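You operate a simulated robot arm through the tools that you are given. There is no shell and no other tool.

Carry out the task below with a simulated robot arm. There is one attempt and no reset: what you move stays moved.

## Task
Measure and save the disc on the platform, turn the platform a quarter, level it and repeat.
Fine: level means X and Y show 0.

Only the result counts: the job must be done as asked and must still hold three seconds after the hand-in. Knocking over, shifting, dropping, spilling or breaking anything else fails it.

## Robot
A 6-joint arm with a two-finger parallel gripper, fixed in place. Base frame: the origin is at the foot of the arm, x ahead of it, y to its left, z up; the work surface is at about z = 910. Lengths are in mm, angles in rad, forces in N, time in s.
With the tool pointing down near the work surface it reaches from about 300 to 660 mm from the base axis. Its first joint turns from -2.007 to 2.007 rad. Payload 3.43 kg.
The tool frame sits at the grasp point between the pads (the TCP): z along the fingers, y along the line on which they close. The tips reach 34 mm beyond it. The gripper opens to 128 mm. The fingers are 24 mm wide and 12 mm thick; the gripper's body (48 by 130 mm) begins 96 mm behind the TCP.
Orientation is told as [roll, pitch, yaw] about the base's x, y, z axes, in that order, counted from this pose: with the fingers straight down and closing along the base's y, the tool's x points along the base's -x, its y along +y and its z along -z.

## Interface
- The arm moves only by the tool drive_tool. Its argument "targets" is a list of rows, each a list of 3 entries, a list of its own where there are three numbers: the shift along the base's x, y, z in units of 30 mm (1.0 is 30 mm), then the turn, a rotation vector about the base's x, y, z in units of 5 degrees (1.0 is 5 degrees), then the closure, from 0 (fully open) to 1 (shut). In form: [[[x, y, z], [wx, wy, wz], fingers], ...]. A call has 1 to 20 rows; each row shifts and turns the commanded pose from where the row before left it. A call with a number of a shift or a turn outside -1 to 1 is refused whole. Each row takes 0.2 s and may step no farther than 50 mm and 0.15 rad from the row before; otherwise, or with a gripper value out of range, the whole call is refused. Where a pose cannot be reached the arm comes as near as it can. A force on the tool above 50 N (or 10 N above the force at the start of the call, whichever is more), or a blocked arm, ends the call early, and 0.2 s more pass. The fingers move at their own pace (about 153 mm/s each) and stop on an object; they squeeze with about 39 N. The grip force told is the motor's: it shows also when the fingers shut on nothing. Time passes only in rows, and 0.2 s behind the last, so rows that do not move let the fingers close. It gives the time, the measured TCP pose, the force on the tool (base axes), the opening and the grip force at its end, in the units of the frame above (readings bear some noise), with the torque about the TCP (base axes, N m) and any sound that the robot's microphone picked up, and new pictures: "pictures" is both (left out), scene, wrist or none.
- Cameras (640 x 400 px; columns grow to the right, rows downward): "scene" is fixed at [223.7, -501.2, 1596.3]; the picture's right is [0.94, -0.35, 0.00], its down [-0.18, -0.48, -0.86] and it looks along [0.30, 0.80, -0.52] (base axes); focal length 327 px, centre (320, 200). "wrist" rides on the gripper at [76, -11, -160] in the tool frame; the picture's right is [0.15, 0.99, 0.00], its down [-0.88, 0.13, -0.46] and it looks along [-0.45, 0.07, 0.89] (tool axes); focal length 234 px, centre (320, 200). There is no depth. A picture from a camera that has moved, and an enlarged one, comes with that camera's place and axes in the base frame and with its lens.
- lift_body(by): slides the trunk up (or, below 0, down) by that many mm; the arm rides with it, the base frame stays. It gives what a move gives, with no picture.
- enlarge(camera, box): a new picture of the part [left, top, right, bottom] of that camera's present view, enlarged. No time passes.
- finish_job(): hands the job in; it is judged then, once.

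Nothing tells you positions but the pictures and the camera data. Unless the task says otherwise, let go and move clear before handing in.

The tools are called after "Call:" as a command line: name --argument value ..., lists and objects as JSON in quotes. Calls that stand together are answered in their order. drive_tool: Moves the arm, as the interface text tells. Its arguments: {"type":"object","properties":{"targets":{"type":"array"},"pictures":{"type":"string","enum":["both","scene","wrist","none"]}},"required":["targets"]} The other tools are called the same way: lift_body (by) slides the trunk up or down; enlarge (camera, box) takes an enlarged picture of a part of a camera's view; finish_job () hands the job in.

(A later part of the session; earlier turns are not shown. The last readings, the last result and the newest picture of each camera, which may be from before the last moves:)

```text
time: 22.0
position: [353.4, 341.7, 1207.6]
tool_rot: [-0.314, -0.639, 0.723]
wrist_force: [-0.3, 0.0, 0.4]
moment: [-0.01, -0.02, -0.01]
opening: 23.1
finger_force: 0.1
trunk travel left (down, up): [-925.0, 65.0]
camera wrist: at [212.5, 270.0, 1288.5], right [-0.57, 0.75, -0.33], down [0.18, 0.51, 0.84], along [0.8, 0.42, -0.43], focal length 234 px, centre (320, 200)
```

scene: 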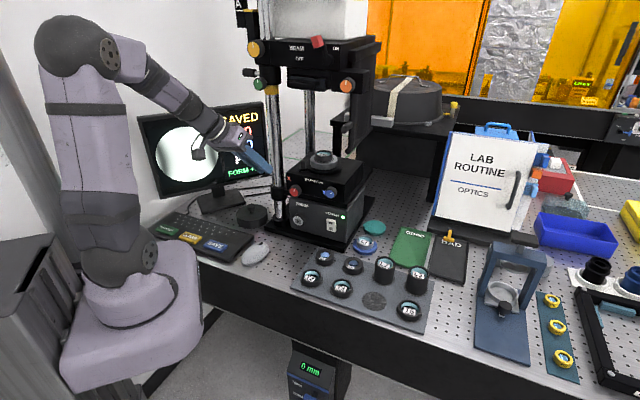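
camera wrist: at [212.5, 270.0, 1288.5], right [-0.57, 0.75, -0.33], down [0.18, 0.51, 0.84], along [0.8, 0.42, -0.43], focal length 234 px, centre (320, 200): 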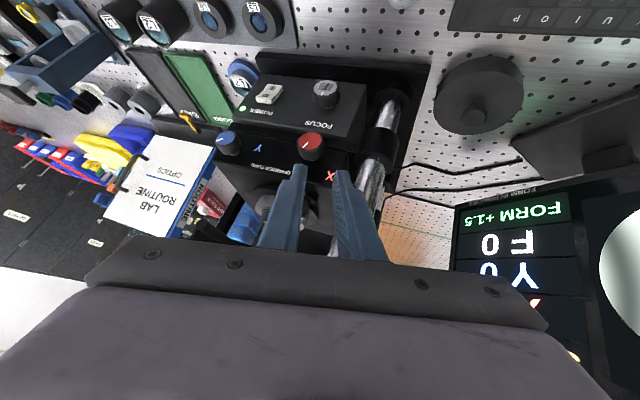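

The arm tracks with no reach warnings. I'll continue the sweep from the right side towards bent up.

Call:
drive_tool --targets '[[[0.446, -0.043, 0.345], [0.353, -1.0, -0.289], 0.82], [[0.399, 0.024, 0.379], [0.48, -0.977, -0.157], 0.82], [[0.341, 0.088, 0.4], [0.586, -0.929, -0.015], 0.82], [[0.276, 0.147, 0.411], [0.672, -0.86, 0.133], 0.82], [[0.205, 0.199, 0.408], [0.733, -0.771, 0.282], 0.82], [[0.129, 0.243, 0.393], [0.766, -0.663, 0.428], 0.82]]'

```text
time: 23.4
position: [406.3, 360.7, 1279.4]
tool_rot: [-0.439, -1.188, 0.842]
wrist_force: [-0.6, -0.3, -1.3]
moment: [-0.04, 0.01, 0.01]
opening: 23.2
finger_force: 0.0
trunk travel left (down, up): [-925.0, 65.0]
camera wrist: at [252.9, 275.8, 1266.5], right [-0.45, 0.85, -0.29], down [-0.23, 0.2, 0.95], along [0.86, 0.49, 0.11], focal length 234 px, centre (320, 200)
```

scene: 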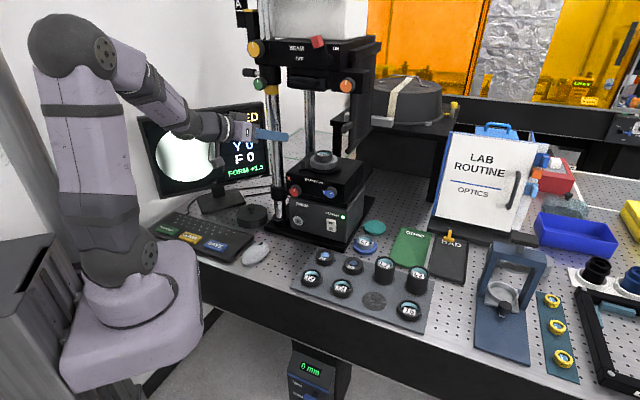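
wrist: 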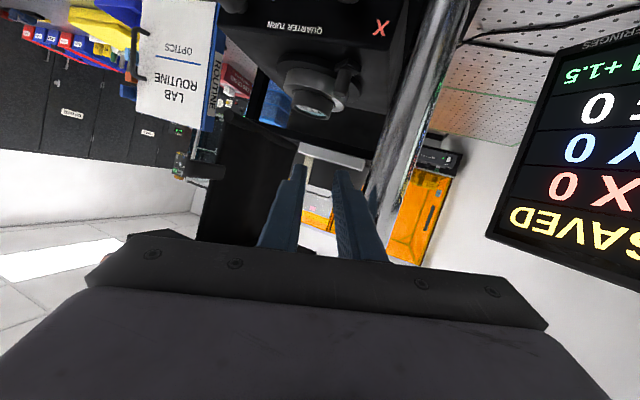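

The unwinding works so far. Now I'll rotate directly to the horizontal, square-on orientation while shifting to a point in front of the peg.

Call:
drive_tool --targets '[[[0.136, -0.118, -0.14], [0.542, -0.323, 0.619], 0.82], [[0.136, -0.118, -0.14], [0.542, -0.323, 0.619], 0.82], [[0.136, -0.118, -0.14], [0.542, -0.323, 0.619], 0.82], [[0.136, -0.118, -0.14], [0.542, -0.323, 0.619], 0.82], [[0.136, -0.118, -0.14], [0.542, -0.323, 0.619], 0.82], [[0.136, -0.118, -0.14], [0.542, -0.323, 0.619], 0.82], [[0.136, -0.118, -0.14], [0.542, -0.323, 0.619], 0.82]]'

```text
time: 25.0
position: [437.1, 339.5, 1248.3]
tool_rot: [0.622, -1.57, 0.167]
wrist_force: [0.6, -0.2, 1.4]
moment: [-0.02, 0.0, 0.03]
opening: 23.0
finger_force: 0.1
trunk travel left (down, up): [-925.0, 65.0]
camera wrist: at [332.0, 218.3, 1173.9], right [-0.7, 0.7, -0.15], down [-0.41, -0.23, 0.88], along [0.58, 0.68, 0.45], focal length 234 px, centre (320, 200)
```

scene: 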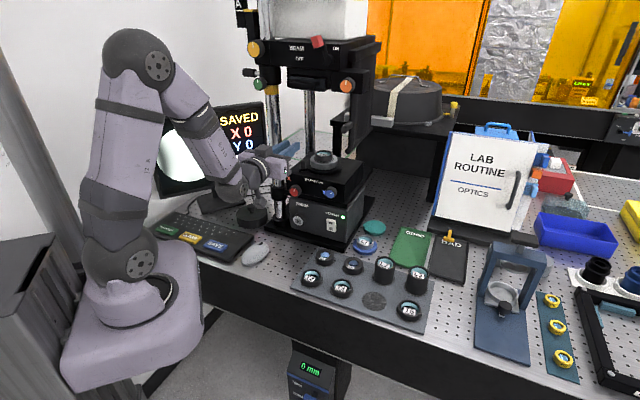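
wrist: 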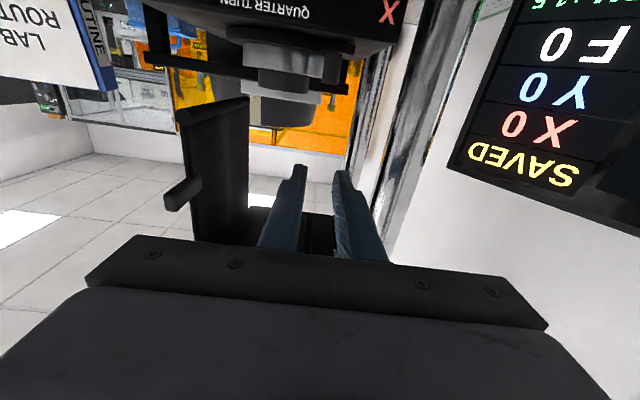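

The tool is now horizontal and square-on with full freedom at n≈549, e≈69, directly in front of the peg. I'll lower toward the peg's height and check its alignment with the fingers.

Call:
drive_tool --targets '[[[0, 0, -0.8], [0, 0, 0], 0.82], [[0, 0, -0.8], [0, 0, 0], 0.82]]'

Call:
enlarge --camera "wrist" --box '[180, 0, 460, 200]'

Call:
enlarge --camera "scene" --box '[240, 120, 380, 220]'

```text
time: 25.6
position: [435.2, 337.5, 1199.0]
tool_rot: [-0.972, -1.569, 1.76]
wrist_force: [0.3, 0.4, -0.2]
moment: [0.06, 0.0, -0.02]
opening: 22.9
finger_force: 0.1
trunk travel left (down, up): [-925.0, 65.0]
camera wrist: at [330.1, 216.4, 1125.3], right [-0.7, 0.7, -0.15], down [-0.41, -0.23, 0.88], along [0.58, 0.68, 0.45], focal length 234 px, centre (320, 200)
```

scene: 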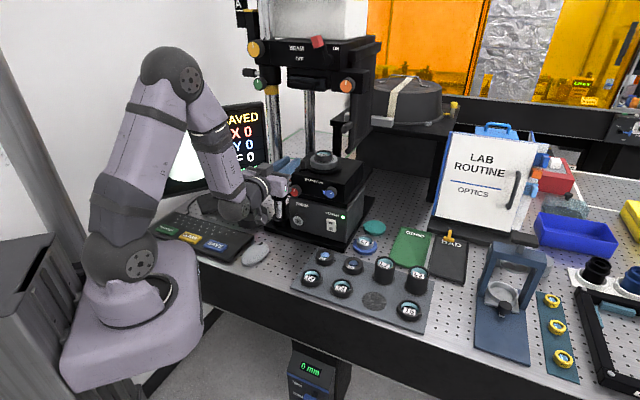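
wrist: 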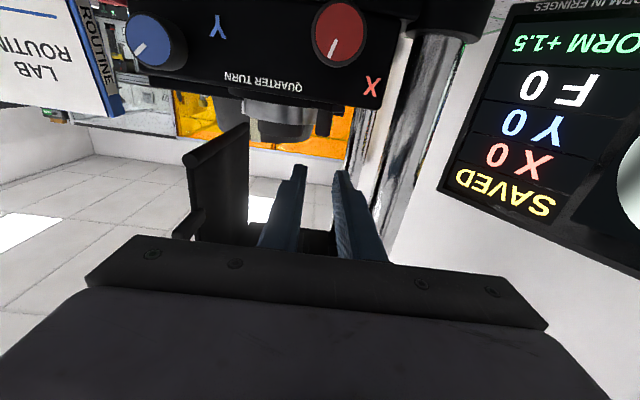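

```text
2.00 times, centred on (320, 100) of wrist
camera zoom: at [330.1, 216.4, 1125.3], right [-0.7, 0.7, -0.15], down [-0.41, -0.23, 0.88], along [0.58, 0.68, 0.45], focal length 468 px, centre (320, 400)
```

zoom: 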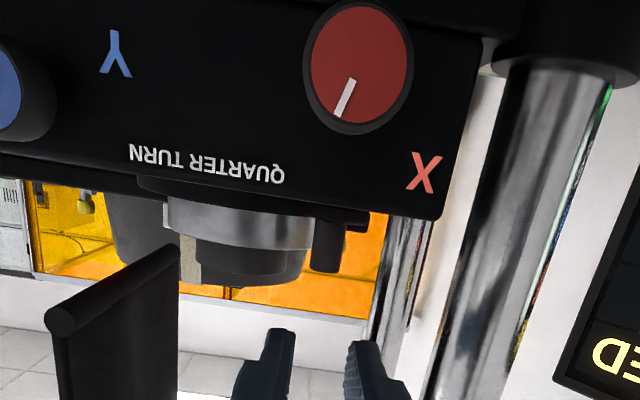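

```text
4.00 times, centred on (310, 170) of scene
camera zoom: at [223.7, -501.2, 1596.3], right [0.94, -0.35, 0.0], down [-0.18, -0.48, -0.86], along [0.3, 0.8, -0.52], focal length 1306 px, centre (360, 320)
```

zoom: 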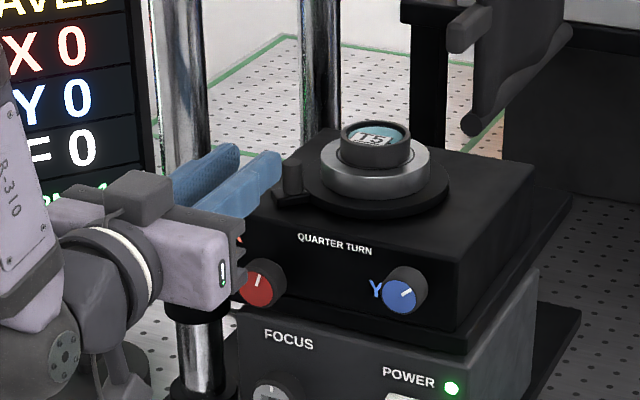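

The fingers line up with the peg, which I now put at n≈646, e≈70, top z≈1174. I'll drop to z≈1170 and move forward so the fingers straddle it, checking partway.

Call:
drive_tool --targets '[[[0, 0, -0.6], [0, 0, 0], 0.82], [[0, 0, -0.37], [0, 0, 0], 0.82], [[0.5, 0.5, 0], [0, 0, 0], 0.82]]'

Call:
enlarge --camera "wrist" --box '[220, 60, 420, 200]'

Call:
enlarge --camera "scene" --box '[270, 135, 350, 185]'

```text
time: 26.4
position: [452.2, 352.2, 1172.6]
tool_rot: [-0.629, -1.57, 1.413]
wrist_force: [0.0, 0.0, -1.2]
moment: [0.03, -0.01, -0.03]
opening: 23.2
finger_force: 0.0
trunk travel left (down, up): [-925.0, 65.0]
camera wrist: at [347.7, 231.9, 1098.1], right [-0.7, 0.7, -0.15], down [-0.41, -0.23, 0.88], along [0.58, 0.68, 0.45], focal length 234 px, centre (320, 200)
```

scene: 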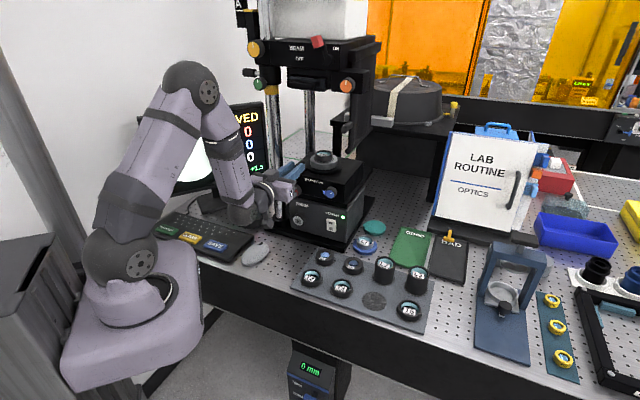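
wrist: 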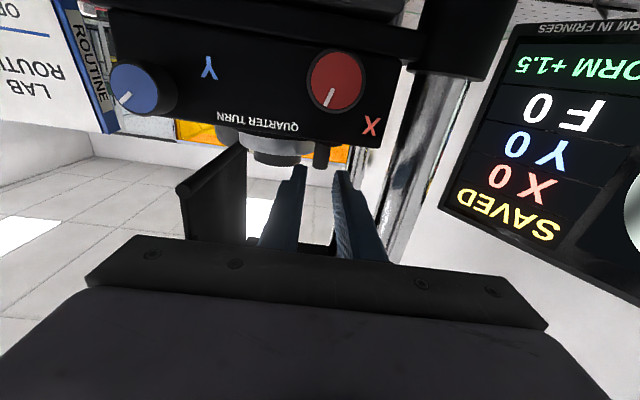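

```text
2.86 times, centred on (320, 130) of wrist
camera zoom: at [347.7, 231.9, 1098.1], right [-0.7, 0.7, -0.15], down [-0.41, -0.23, 0.88], along [0.58, 0.68, 0.45], focal length 669 px, centre (320, 400)
```

zoom: 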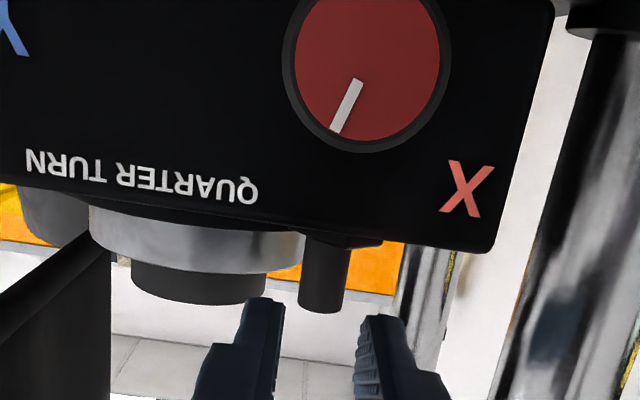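

```text
8.00 times, centred on (310, 160) of scene
camera zoom: at [223.7, -501.2, 1596.3], right [0.94, -0.35, 0.0], down [-0.18, -0.48, -0.86], along [0.3, 0.8, -0.52], focal length 2613 px, centre (400, 520)
```

zoom: 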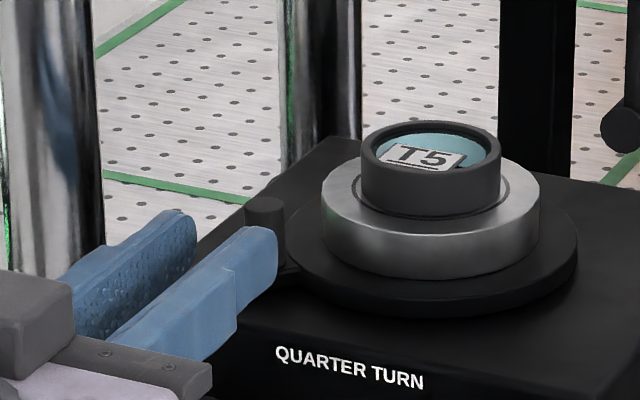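

The peg sits centred between the fingers in the wrist view. I'll move forward about 50 mm so it is enclosed.

Call:
drive_tool --targets '[[[0.4, 0.4, -0.05], [0, 0, 0], 0.82], [[0.4, 0.4, -0.05], [0, 0, 0], 0.82], [[0.4, 0.4, 0], [0, 0, 0], 0.82]]'

Call:
enlarge --camera "wrist" --box '[220, 60, 420, 200]'

Call:
enlarge --camera "scene" --box '[270, 135, 350, 185]'

```text
time: 27.2
position: [487.7, 389.5, 1169.9]
tool_rot: [-0.652, -1.569, 1.44]
wrist_force: [-8.5, -8.1, 1.9]
moment: [-0.04, -0.04, -0.23]
opening: 22.9
finger_force: 0.0
trunk travel left (down, up): [-925.0, 65.0]
camera wrist: at [381.9, 268.4, 1095.1], right [-0.7, 0.7, -0.15], down [-0.41, -0.23, 0.88], along [0.58, 0.68, 0.45], focal length 234 px, centre (320, 200)
```

scene: 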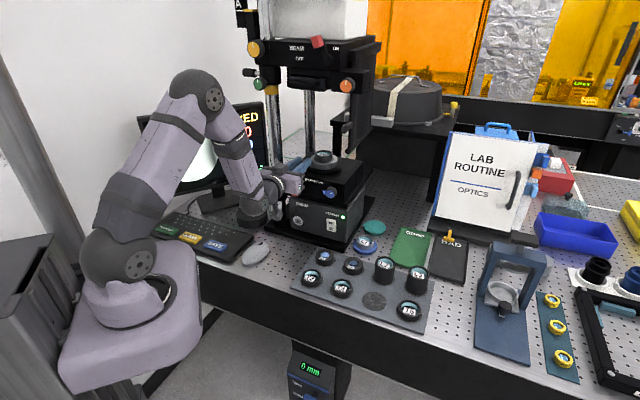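
wrist: 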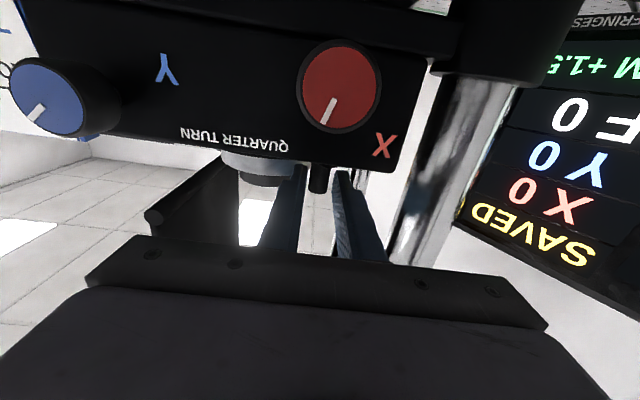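

```text
2.86 times, centred on (320, 130) of wrist
camera zoom: at [381.9, 268.4, 1095.1], right [-0.7, 0.7, -0.15], down [-0.41, -0.23, 0.88], along [0.58, 0.68, 0.45], focal length 669 px, centre (320, 400)
```

zoom: 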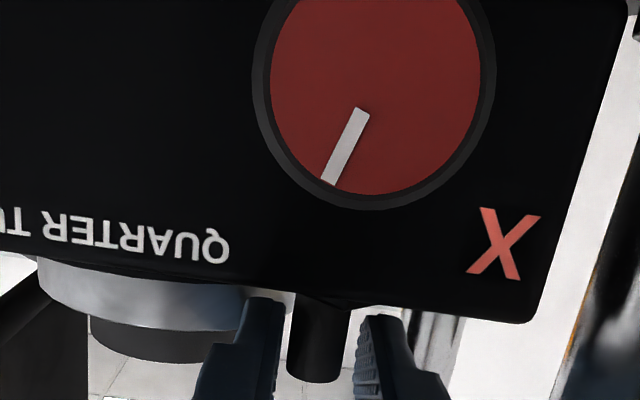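

```text
8.00 times, centred on (310, 160) of scene
camera zoom: at [223.7, -501.2, 1596.3], right [0.94, -0.35, 0.0], down [-0.18, -0.48, -0.86], along [0.3, 0.8, -0.52], focal length 2613 px, centre (400, 520)
```

zoom: 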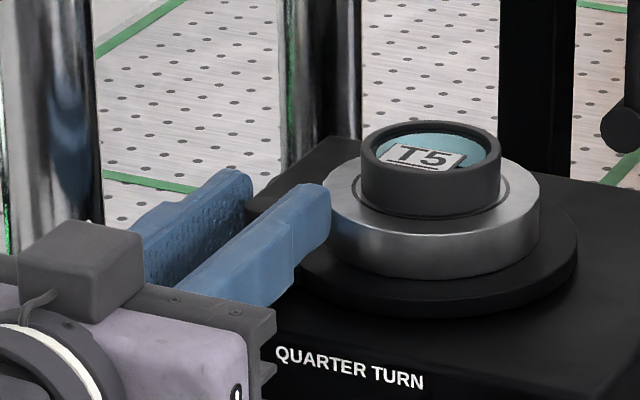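

There's 12 N of push-back: the right fingertip is touching the silver ring. I'll back off about 7 mm so only the peg is between the fingers.

Call:
drive_tool --targets '[[[-0.165, -0.165, 0], [0, 0, 0], 0.82], [[0, 0, 0], [0, 0, 0], 0.82]]'

Call:
enlarge --camera "wrist" --box '[220, 60, 420, 200]'

Call:
enlarge --camera "scene" --box '[270, 135, 350, 185]'

```text
time: 27.8
position: [483.6, 384.8, 1170.2]
tool_rot: [-0.922, -1.569, 1.711]
wrist_force: [0.6, -0.1, -0.5]
moment: [0.02, -0.02, 0.01]
opening: 22.9
finger_force: 0.0
trunk travel left (down, up): [-925.0, 65.0]
camera wrist: at [378.7, 264.0, 1094.9], right [-0.7, 0.7, -0.15], down [-0.41, -0.23, 0.88], along [0.58, 0.68, 0.45], focal length 234 px, centre (320, 200)
```

scene: 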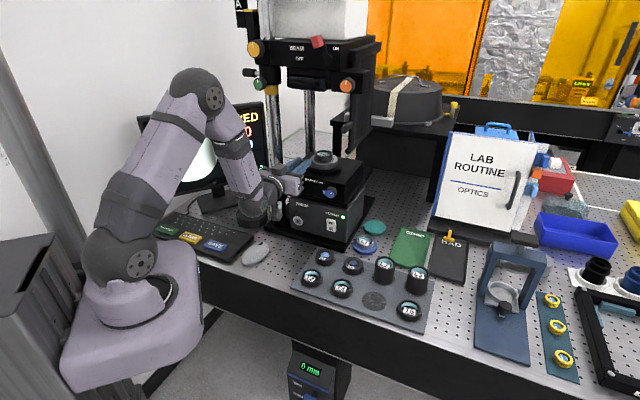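
wrist: 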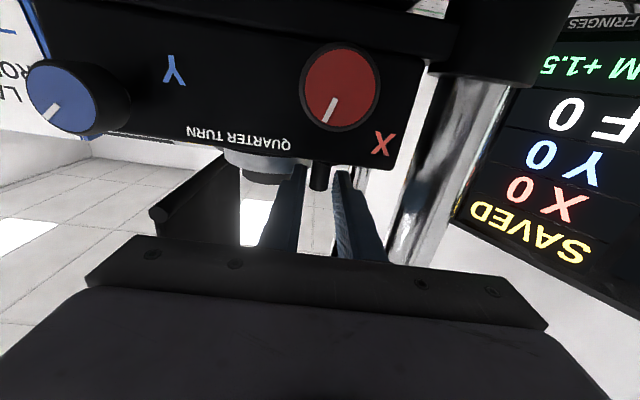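

```text
2.86 times, centred on (320, 130) of wrist
camera zoom: at [378.7, 264.0, 1094.9], right [-0.7, 0.7, -0.15], down [-0.41, -0.23, 0.88], along [0.58, 0.68, 0.45], focal length 669 px, centre (320, 400)
```

zoom: 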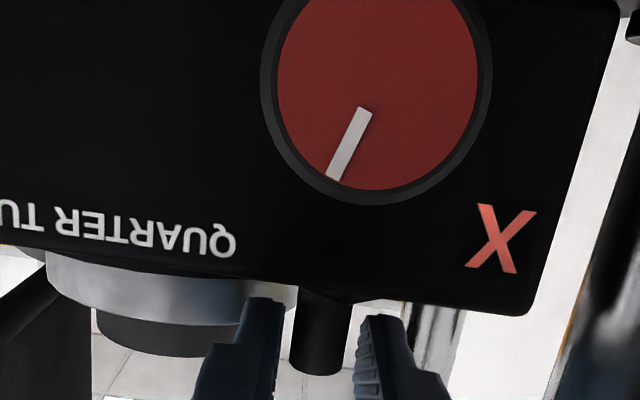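

```text
8.00 times, centred on (310, 160) of scene
camera zoom: at [223.7, -501.2, 1596.3], right [0.94, -0.35, 0.0], down [-0.18, -0.48, -0.86], along [0.3, 0.8, -0.52], focal length 2613 px, centre (400, 520)
```

zoom: 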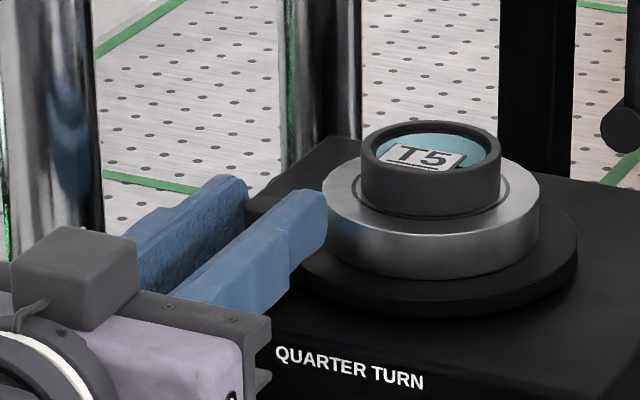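

Contact is gone and the peg is cleanly between the fingers. I'll begin the arc around the platform axis slowly, pushing the peg toward the front.

Call:
drive_tool --targets '[[[0.005, -0.194, 0], [0, 0, 0], 0.82], [[0.014, -0.185, 0], [0, 0, 0], 0.82], [[0.045, -0.181, 0], [0, 0, 0], 0.82], [[0.045, -0.181, 0], [0, 0, 0], 0.82]]'

Call:
enlarge --camera "wrist" --box '[220, 60, 420, 200]'

Call:
enlarge --camera "scene" --box '[270, 135, 350, 185]'

```text
time: 28.8
position: [486.0, 362.0, 1170.5]
tool_rot: [-0.522, -1.57, 1.31]
wrist_force: [-0.9, 0.6, -0.3]
moment: [0.0, -0.03, -0.03]
opening: 23.3
finger_force: 0.2
trunk travel left (down, up): [-925.0, 65.0]
camera wrist: at [381.7, 241.1, 1096.1], right [-0.7, 0.7, -0.15], down [-0.41, -0.23, 0.88], along [0.58, 0.68, 0.45], focal length 234 px, centre (320, 200)
```

scene: 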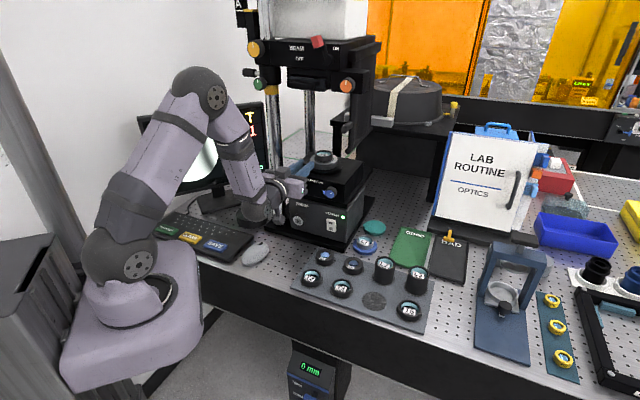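
wrist: 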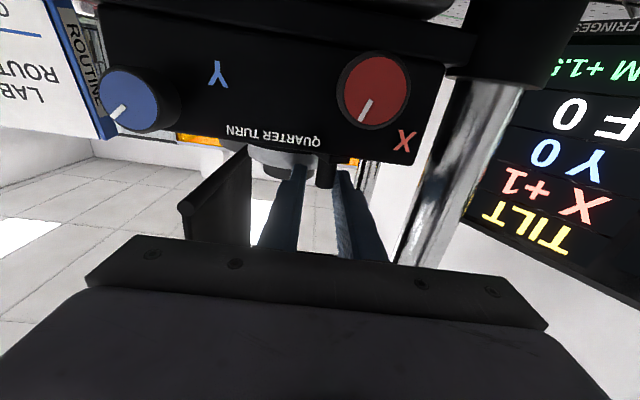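

```text
2.86 times, centred on (320, 130) of wrist
camera zoom: at [381.7, 241.1, 1096.1], right [-0.7, 0.7, -0.15], down [-0.41, -0.23, 0.88], along [0.58, 0.68, 0.45], focal length 669 px, centre (320, 400)
```

zoom: 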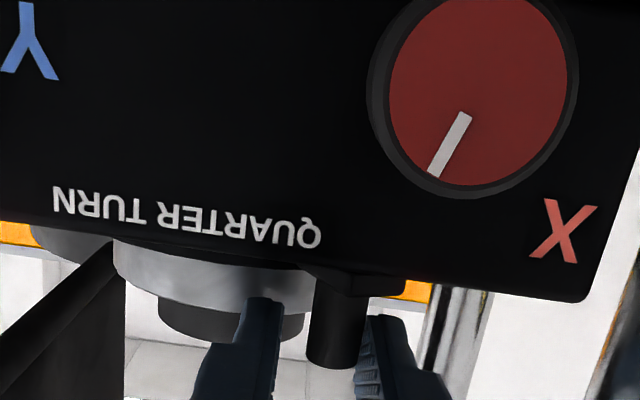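

```text
8.00 times, centred on (310, 160) of scene
camera zoom: at [223.7, -501.2, 1596.3], right [0.94, -0.35, 0.0], down [-0.18, -0.48, -0.86], along [0.3, 0.8, -0.52], focal length 2613 px, centre (400, 520)
```

zoom: 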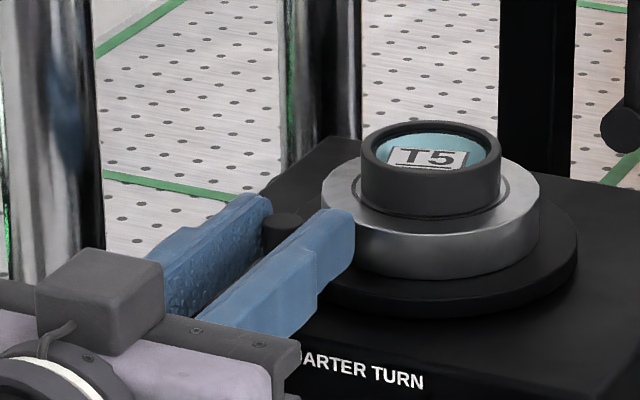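

The platform is turning: the T5 label has rotated and the screen now says TILT, X +1. I'll continue along the arc to the front.

Call:
drive_tool --targets '[[[0.07, -0.172, 0], [0, 0, 0], 0.82], [[0.07, -0.172, 0], [0, 0, 0], 0.82], [[0.098, -0.159, 0], [0, 0, 0], 0.82], [[0.098, -0.159, 0], [0, 0, 0], 0.82], [[0.12, -0.142, 0], [0, 0, 0], 0.82], [[0.12, -0.142, 0], [0, 0, 0], 0.82]]'

Call:
enlarge --camera "wrist" --box '[220, 60, 420, 200]'

Call:
enlarge --camera "scene" --box '[270, 135, 350, 185]'

```text
time: 30.2
position: [504.8, 333.4, 1168.7]
tool_rot: [-0.689, -1.569, 1.472]
wrist_force: [-0.6, 0.8, 0.7]
moment: [0.01, -0.01, 0.06]
opening: 23.0
finger_force: 0.3
trunk travel left (down, up): [-925.0, 65.0]
camera wrist: at [399.6, 212.7, 1094.9], right [-0.7, 0.7, -0.15], down [-0.41, -0.23, 0.88], along [0.58, 0.68, 0.45], focal length 234 px, centre (320, 200)
```

scene: 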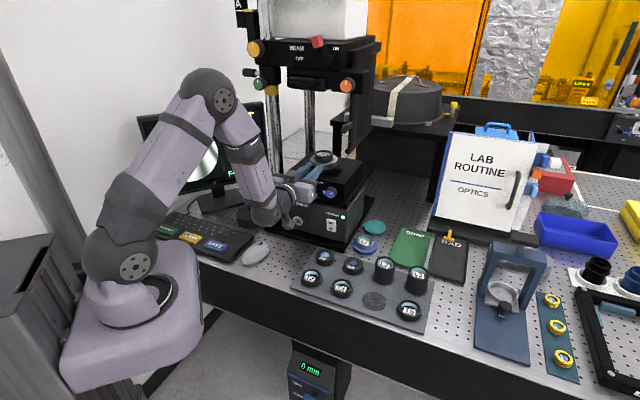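
wrist: 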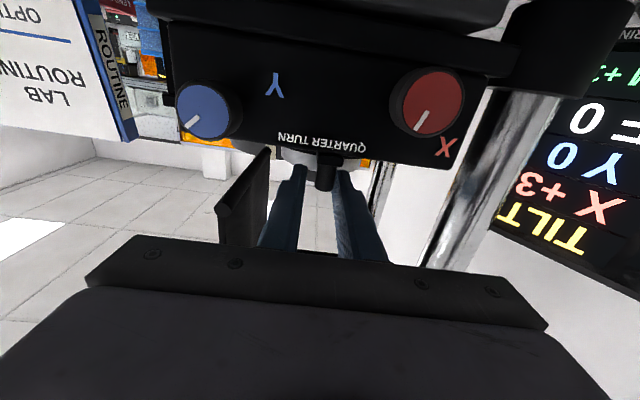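

```text
2.86 times, centred on (320, 130) of wrist
camera zoom: at [399.6, 212.7, 1094.9], right [-0.7, 0.7, -0.15], down [-0.41, -0.23, 0.88], along [0.58, 0.68, 0.45], focal length 669 px, centre (320, 400)
```

zoom: 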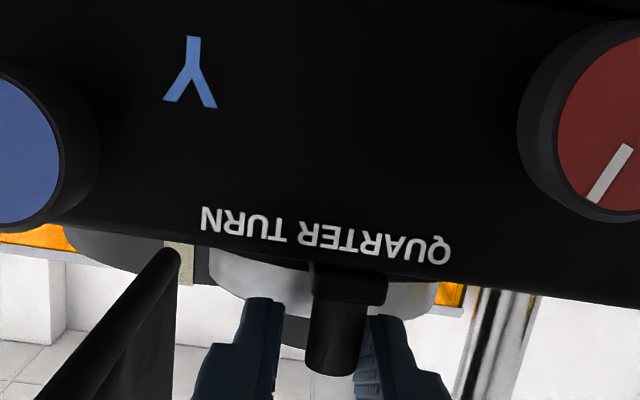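

```text
8.00 times, centred on (310, 160) of scene
camera zoom: at [223.7, -501.2, 1596.3], right [0.94, -0.35, 0.0], down [-0.18, -0.48, -0.86], along [0.3, 0.8, -0.52], focal length 2613 px, centre (400, 520)
```

zoom: 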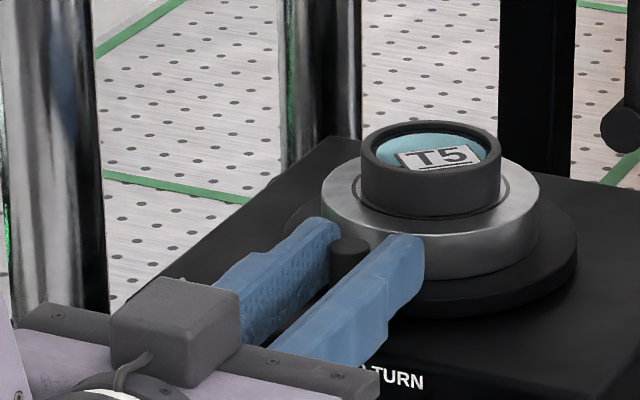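

We're halfway, with X at +3. I'll continue along the arc to the front-right.

Call:
drive_tool --targets '[[[0.1415, -0.12, 0], [0, 0, 0], 0.82], [[0.1415, -0.12, 0], [0, 0, 0], 0.82], [[0.159, -0.098, 0.02], [0, 0, 0], 0.82], [[0.159, -0.098, 0.02], [0, 0, 0], 0.82], [[0.172, -0.07, 0], [0, 0, 0], 0.82], [[0.172, -0.07, 0], [0, 0, 0], 0.82]]'

Call:
enlarge --camera "wrist" --box '[220, 60, 420, 200]'

Call:
enlarge --camera "scene" --box '[280, 135, 360, 185]'

```text
time: 31.6
position: [533.0, 316.9, 1170.1]
tool_rot: [-1.338, -1.571, 2.123]
wrist_force: [0.5, 0.3, -0.4]
moment: [-0.02, 0.02, 0.03]
opening: 23.1
finger_force: 0.2
trunk travel left (down, up): [-925.0, 65.0]
camera wrist: at [427.8, 196.0, 1096.8], right [-0.7, 0.7, -0.15], down [-0.41, -0.23, 0.88], along [0.58, 0.68, 0.45], focal length 234 px, centre (320, 200)
```

scene: 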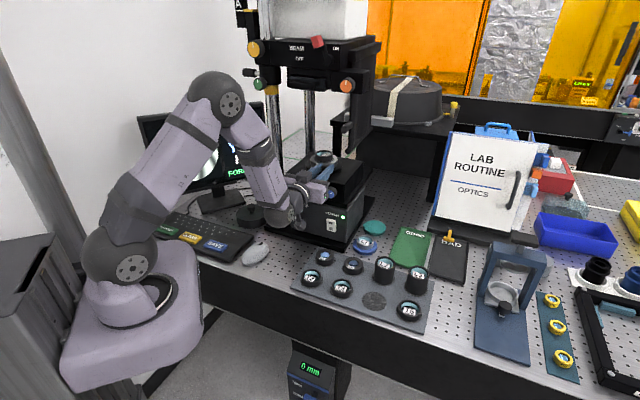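
wrist: 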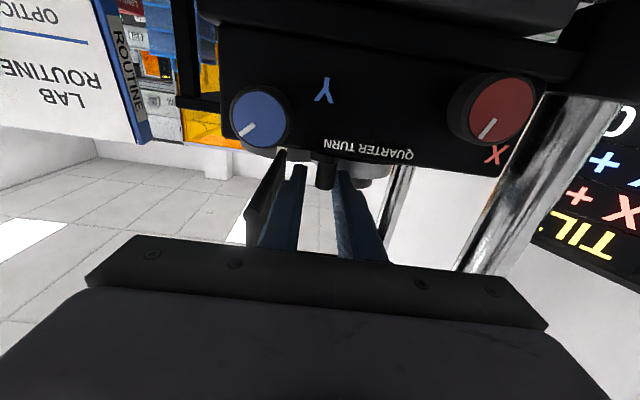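

```text
2.86 times, centred on (320, 130) of wrist
camera zoom: at [427.8, 196.0, 1096.8], right [-0.7, 0.7, -0.15], down [-0.41, -0.23, 0.88], along [0.58, 0.68, 0.45], focal length 669 px, centre (320, 400)
```

zoom: 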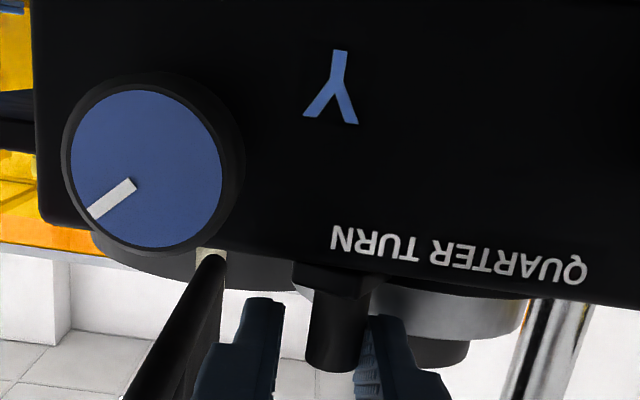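

```text
8.00 times, centred on (320, 160) of scene
camera zoom: at [223.7, -501.2, 1596.3], right [0.94, -0.35, 0.0], down [-0.18, -0.48, -0.86], along [0.3, 0.8, -0.52], focal length 2613 px, centre (320, 520)
```

zoom: 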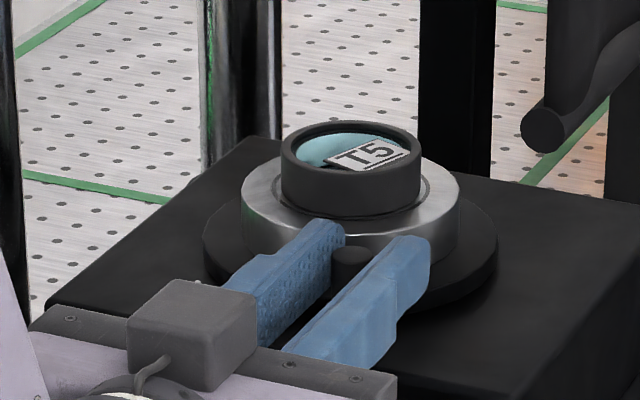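

The peg is at roughly 25° past front. I'll continue the last stretch toward 45°, watching for a stop.

Call:
drive_tool --targets '[[[0.181, -0.045, 0], [0, 0, 0], 0.82], [[0.181, -0.045, 0], [0, 0, 0], 0.82], [[0.185, -0.014, 0], [0, 0, 0], 0.82], [[0.185, -0.014, 0], [0, 0, 0], 0.82]]'

Call:
enlarge --camera "wrist" --box '[220, 60, 420, 200]'

Call:
enlarge --camera "scene" --box '[280, 135, 360, 185]'

Call:
enlarge --camera "scene" --box '[130, 90, 290, 270]'

```text
time: 32.6
position: [552.9, 311.4, 1170.3]
tool_rot: [-0.858, -1.57, 1.642]
wrist_force: [0.6, 0.0, 0.0]
moment: [0.03, -0.01, 0.01]
opening: 22.8
finger_force: 0.0
trunk travel left (down, up): [-925.0, 65.0]
camera wrist: at [448.5, 191.6, 1096.0], right [-0.7, 0.7, -0.15], down [-0.41, -0.23, 0.88], along [0.58, 0.68, 0.45], focal length 234 px, centre (320, 200)
```

scene: 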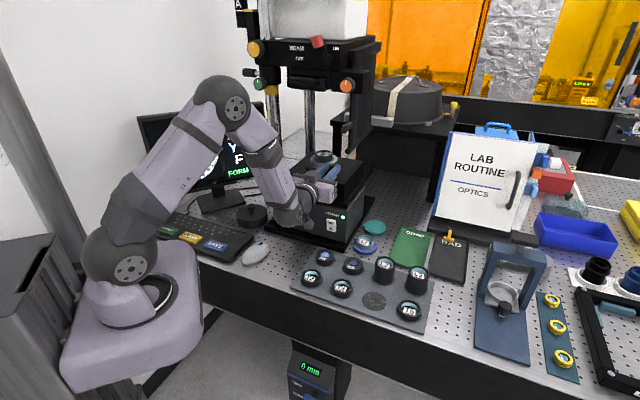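
wrist: 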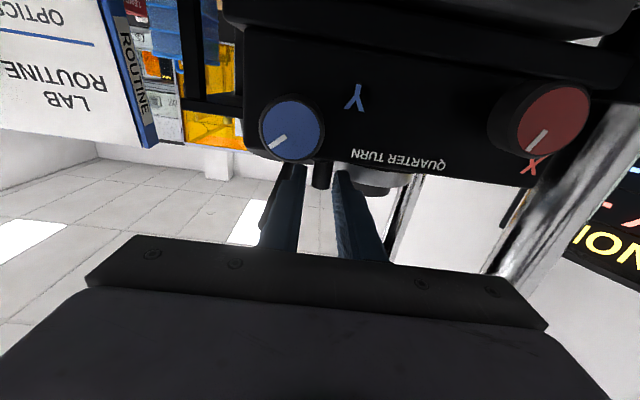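

```text
2.86 times, centred on (320, 130) of wrist
camera zoom: at [448.5, 191.6, 1096.0], right [-0.7, 0.7, -0.15], down [-0.41, -0.23, 0.88], along [0.58, 0.68, 0.45], focal length 669 px, centre (320, 400)
```

zoom: 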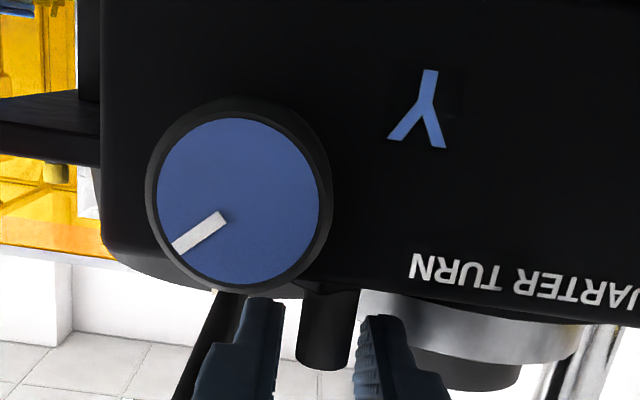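

```text
8.00 times, centred on (320, 160) of scene
camera zoom: at [223.7, -501.2, 1596.3], right [0.94, -0.35, 0.0], down [-0.18, -0.48, -0.86], along [0.3, 0.8, -0.52], focal length 2613 px, centre (320, 520)
```

zoom: 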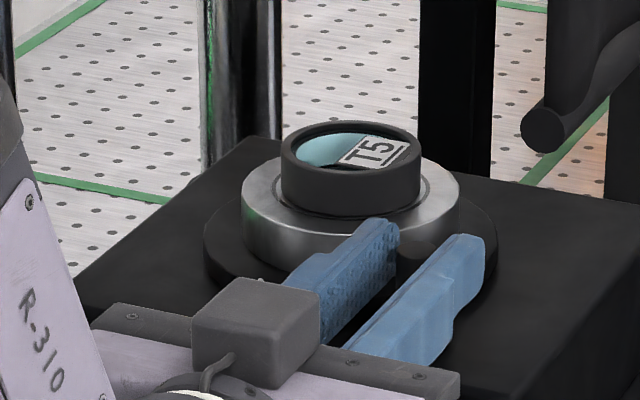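

```text
2.22 times, centred on (210, 180) of scene
camera zoom: at [223.7, -501.2, 1596.3], right [0.94, -0.35, 0.0], down [-0.18, -0.48, -0.86], along [0.3, 0.8, -0.52], focal length 726 px, centre (564, 244)
```

zoom: 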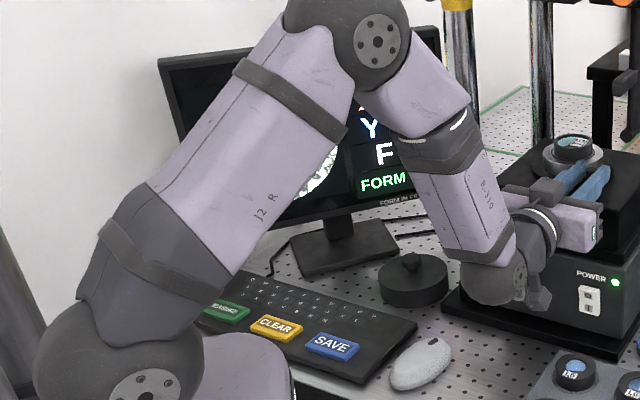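

The peg has moved ahead to the middle of the finger gap, so it seems to have snapped into a stop at about 90°, and the status text is changing. I'll hold a moment and look.

Call:
drive_tool --targets '[[[0, 0, 0], [0, 0, 0], 0.82], [[0, 0, 0], [0, 0, 0], 0.82], [[0, 0, 0], [0, 0, 0], 0.82]]'

Call:
enlarge --camera "wrist" --box '[480, 100, 640, 300]'

Call:
enlarge --camera "scene" --box '[280, 135, 360, 185]'

```text
time: 33.4
position: [552.9, 312.9, 1169.5]
tool_rot: [-0.69, -1.569, 1.477]
wrist_force: [0.8, 0.2, 0.2]
moment: [0.03, -0.01, -0.02]
opening: 23.2
finger_force: 0.0
trunk travel left (down, up): [-925.0, 65.0]
camera wrist: at [448.4, 191.8, 1095.9], right [-0.7, 0.7, -0.15], down [-0.41, -0.23, 0.88], along [0.58, 0.68, 0.45], focal length 234 px, centre (320, 200)
```

scene: 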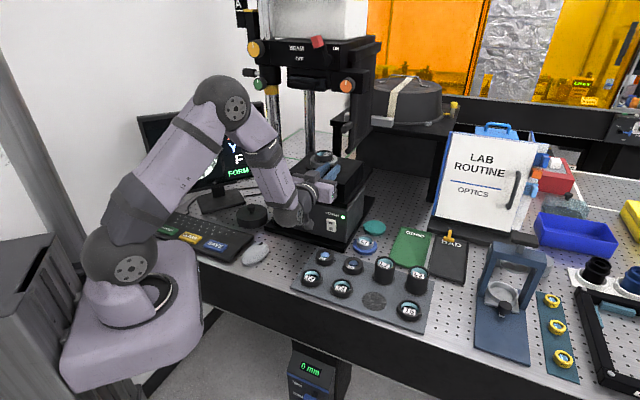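
wrist: 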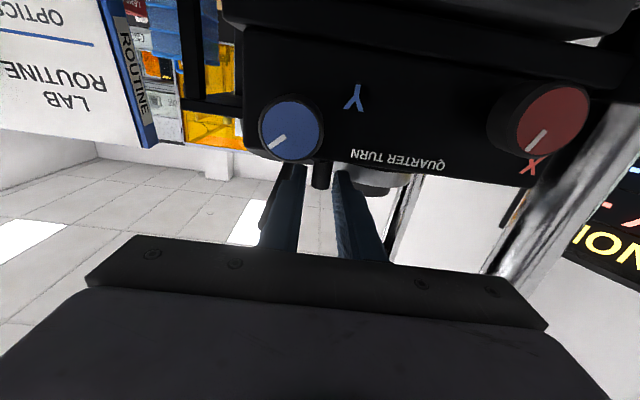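

```text
2.00 times, centred on (560, 200) of wrist
camera zoom: at [448.4, 191.8, 1095.9], right [-0.7, 0.7, -0.15], down [-0.41, -0.23, 0.88], along [0.58, 0.68, 0.45], focal length 468 px, centre (-160, 200)
```

zoom: 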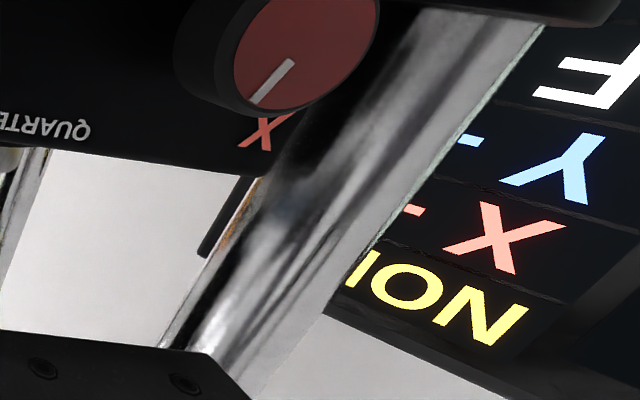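

```text
8.00 times, centred on (320, 160) of scene
camera zoom: at [223.7, -501.2, 1596.3], right [0.94, -0.35, 0.0], down [-0.18, -0.48, -0.86], along [0.3, 0.8, -0.52], focal length 2613 px, centre (320, 520)
```

zoom: 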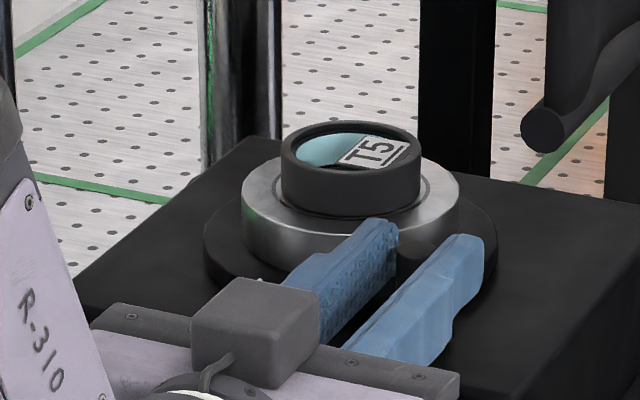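

The status now starts with "NO" and X and Y show dashes. I'll back straight out from the peg to see the screen and the platform properly.

Call:
drive_tool --targets '[[[-0.4, -0.4, 0], [0, 0, 0], 0.82], [[-0.5, -0.5, 0], [0, 0, 0], 0.82], [[-0.5, -0.5, 0.2], [0, 0, 0], 0.82]]'

Call:
enlarge --camera "wrist" --box '[220, 0, 640, 300]'

Call:
enlarge --camera "scene" --box '[280, 135, 360, 185]'

Call:
enlarge --camera "scene" --box '[130, 90, 290, 270]'

```text
time: 34.2
position: [513.2, 269.9, 1174.7]
tool_rot: [-1.229, -1.569, 2.014]
wrist_force: [-1.0, -0.6, 0.5]
moment: [0.05, 0.0, -0.05]
opening: 23.0
finger_force: 0.1
trunk travel left (down, up): [-925.0, 65.0]
camera wrist: at [408.1, 149.7, 1101.6], right [-0.7, 0.7, -0.15], down [-0.41, -0.23, 0.88], along [0.58, 0.68, 0.45], focal length 234 px, centre (320, 200)
```

scene: 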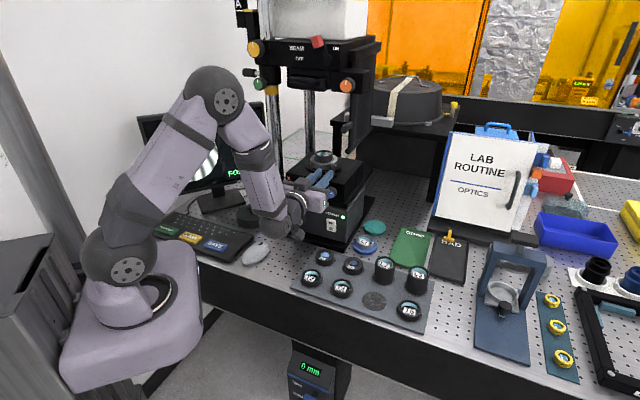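
wrist: 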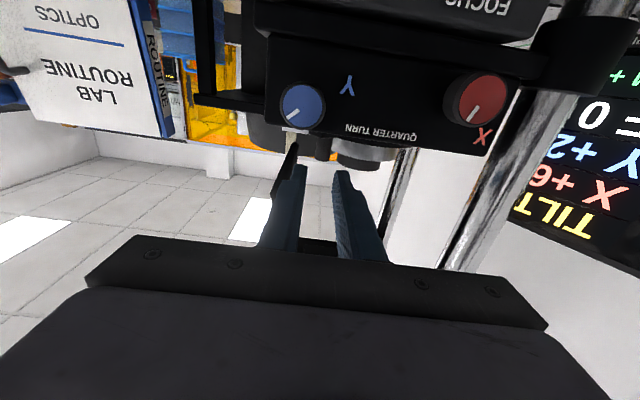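

```text
1.33 times, centred on (430, 150) of wrist
camera zoom: at [408.1, 149.7, 1101.6], right [-0.7, 0.7, -0.15], down [-0.41, -0.23, 0.88], along [0.58, 0.68, 0.45], focal length 312 px, centre (173, 267)
```

zoom: 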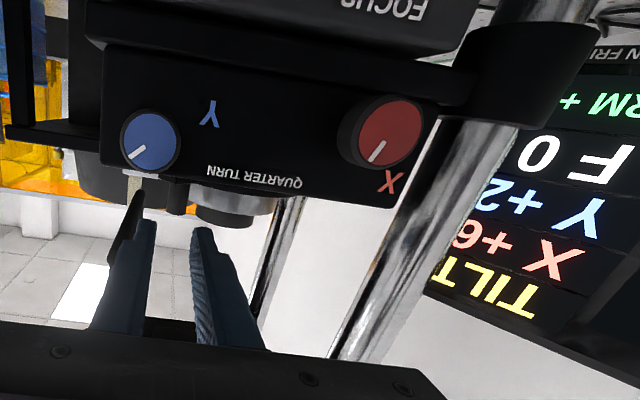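

```text
8.00 times, centred on (320, 160) of scene
camera zoom: at [223.7, -501.2, 1596.3], right [0.94, -0.35, 0.0], down [-0.18, -0.48, -0.86], along [0.3, 0.8, -0.52], focal length 2613 px, centre (320, 520)
```

zoom: 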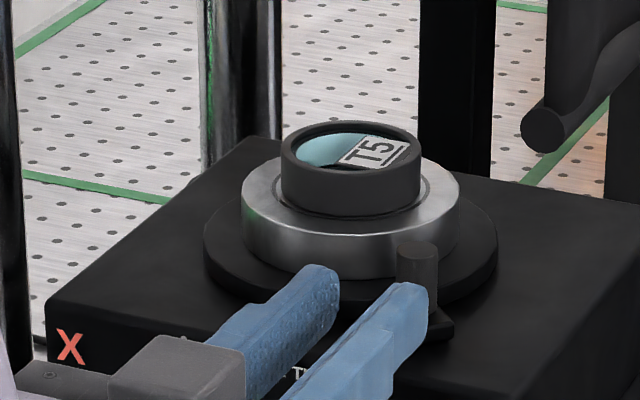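

```text
2.22 times, centred on (210, 180) of scene
camera zoom: at [223.7, -501.2, 1596.3], right [0.94, -0.35, 0.0], down [-0.18, -0.48, -0.86], along [0.3, 0.8, -0.52], focal length 726 px, centre (564, 244)
```

zoom: 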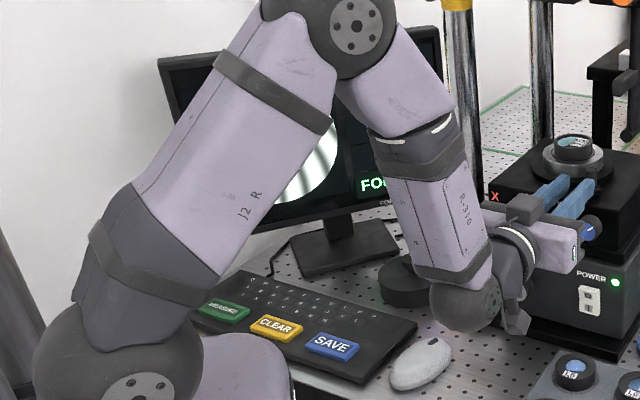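

Backing out cleared the beam: the screen now reads TILT, X +6, Y +2, F 0. I'll look at the peg and ring closely to judge whether the quarter turn is complete.

Call:
enlarge --camera "scene" --box '[300, 145, 350, 180]'

Call:
enlarge --camera "wrist" --box '[270, 60, 430, 180]'

```text
11.43 times, centred on (325, 162) of scene
camera zoom: at [223.7, -501.2, 1596.3], right [0.94, -0.35, 0.0], down [-0.18, -0.48, -0.86], along [0.3, 0.8, -0.52], focal length 3733 px, centre (263, 629)
```

zoom: 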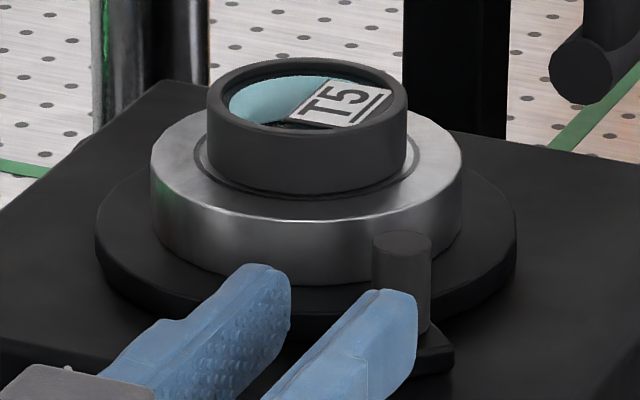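

```text
3.33 times, centred on (350, 120) of wrist
camera zoom: at [408.1, 149.7, 1101.6], right [-0.7, 0.7, -0.15], down [-0.41, -0.23, 0.88], along [0.58, 0.68, 0.45], focal length 781 px, centre (220, 467)
```

zoom: 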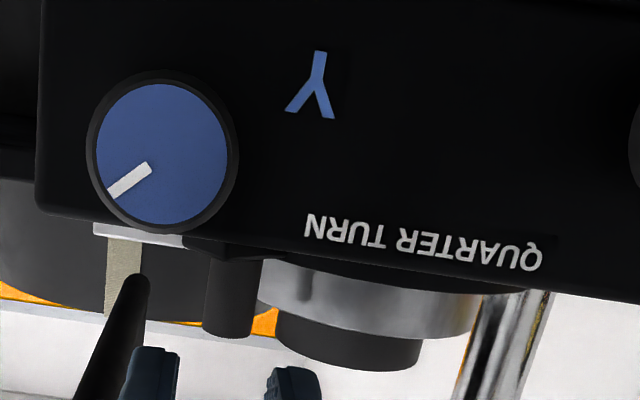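

By my estimate the peg moved from −45° to about +45°. To be sure it's fully home, I'll go back in and nudge it gently toward the end, watching for resistance.

Call:
drive_tool --targets '[[[0.5, 0.5, -0.17], [0, 0, 0], 0.82], [[0.5, 0.5, 0], [0, 0, 0], 0.82], [[0.38, 0.38, 0], [0, 0, 0], 0.82], [[0.04, 0, 0], [0, 0, 0], 0.82], [[0.04, 0, 0], [0, 0, 0], 0.82], [[0.04, 0, 0], [0, 0, 0], 0.82]]'

Call:
enlarge --camera "wrist" --box '[220, 60, 420, 200]'

```text
time: 35.6
position: [556.7, 312.4, 1172.2]
tool_rot: [-0.543, -1.57, 1.329]
wrist_force: [-0.1, 0.6, -0.1]
moment: [0.0, -0.01, -0.03]
opening: 23.0
finger_force: 0.0
trunk travel left (down, up): [-925.0, 65.0]
camera wrist: at [452.3, 191.6, 1097.6], right [-0.7, 0.7, -0.15], down [-0.41, -0.23, 0.88], along [0.58, 0.68, 0.45], focal length 234 px, centre (320, 200)
```

scene: 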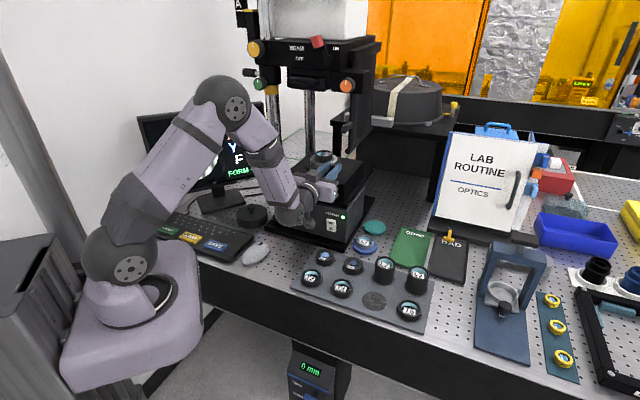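
wrist: 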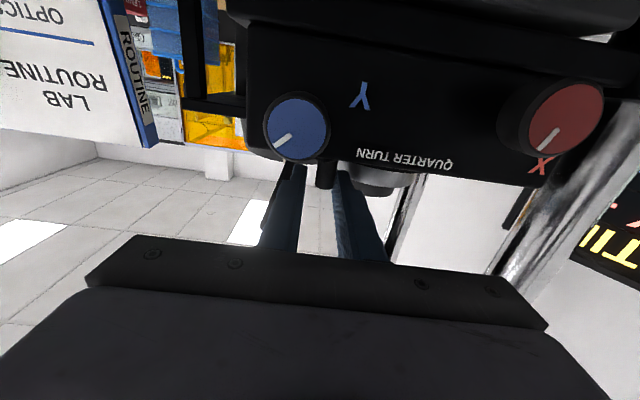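

```text
2.86 times, centred on (320, 130) of wrist
camera zoom: at [452.3, 191.6, 1097.6], right [-0.7, 0.7, -0.15], down [-0.41, -0.23, 0.88], along [0.58, 0.68, 0.45], focal length 669 px, centre (320, 400)
```

zoom: 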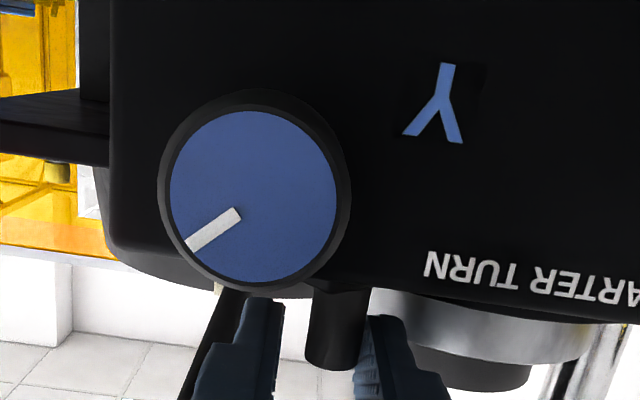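

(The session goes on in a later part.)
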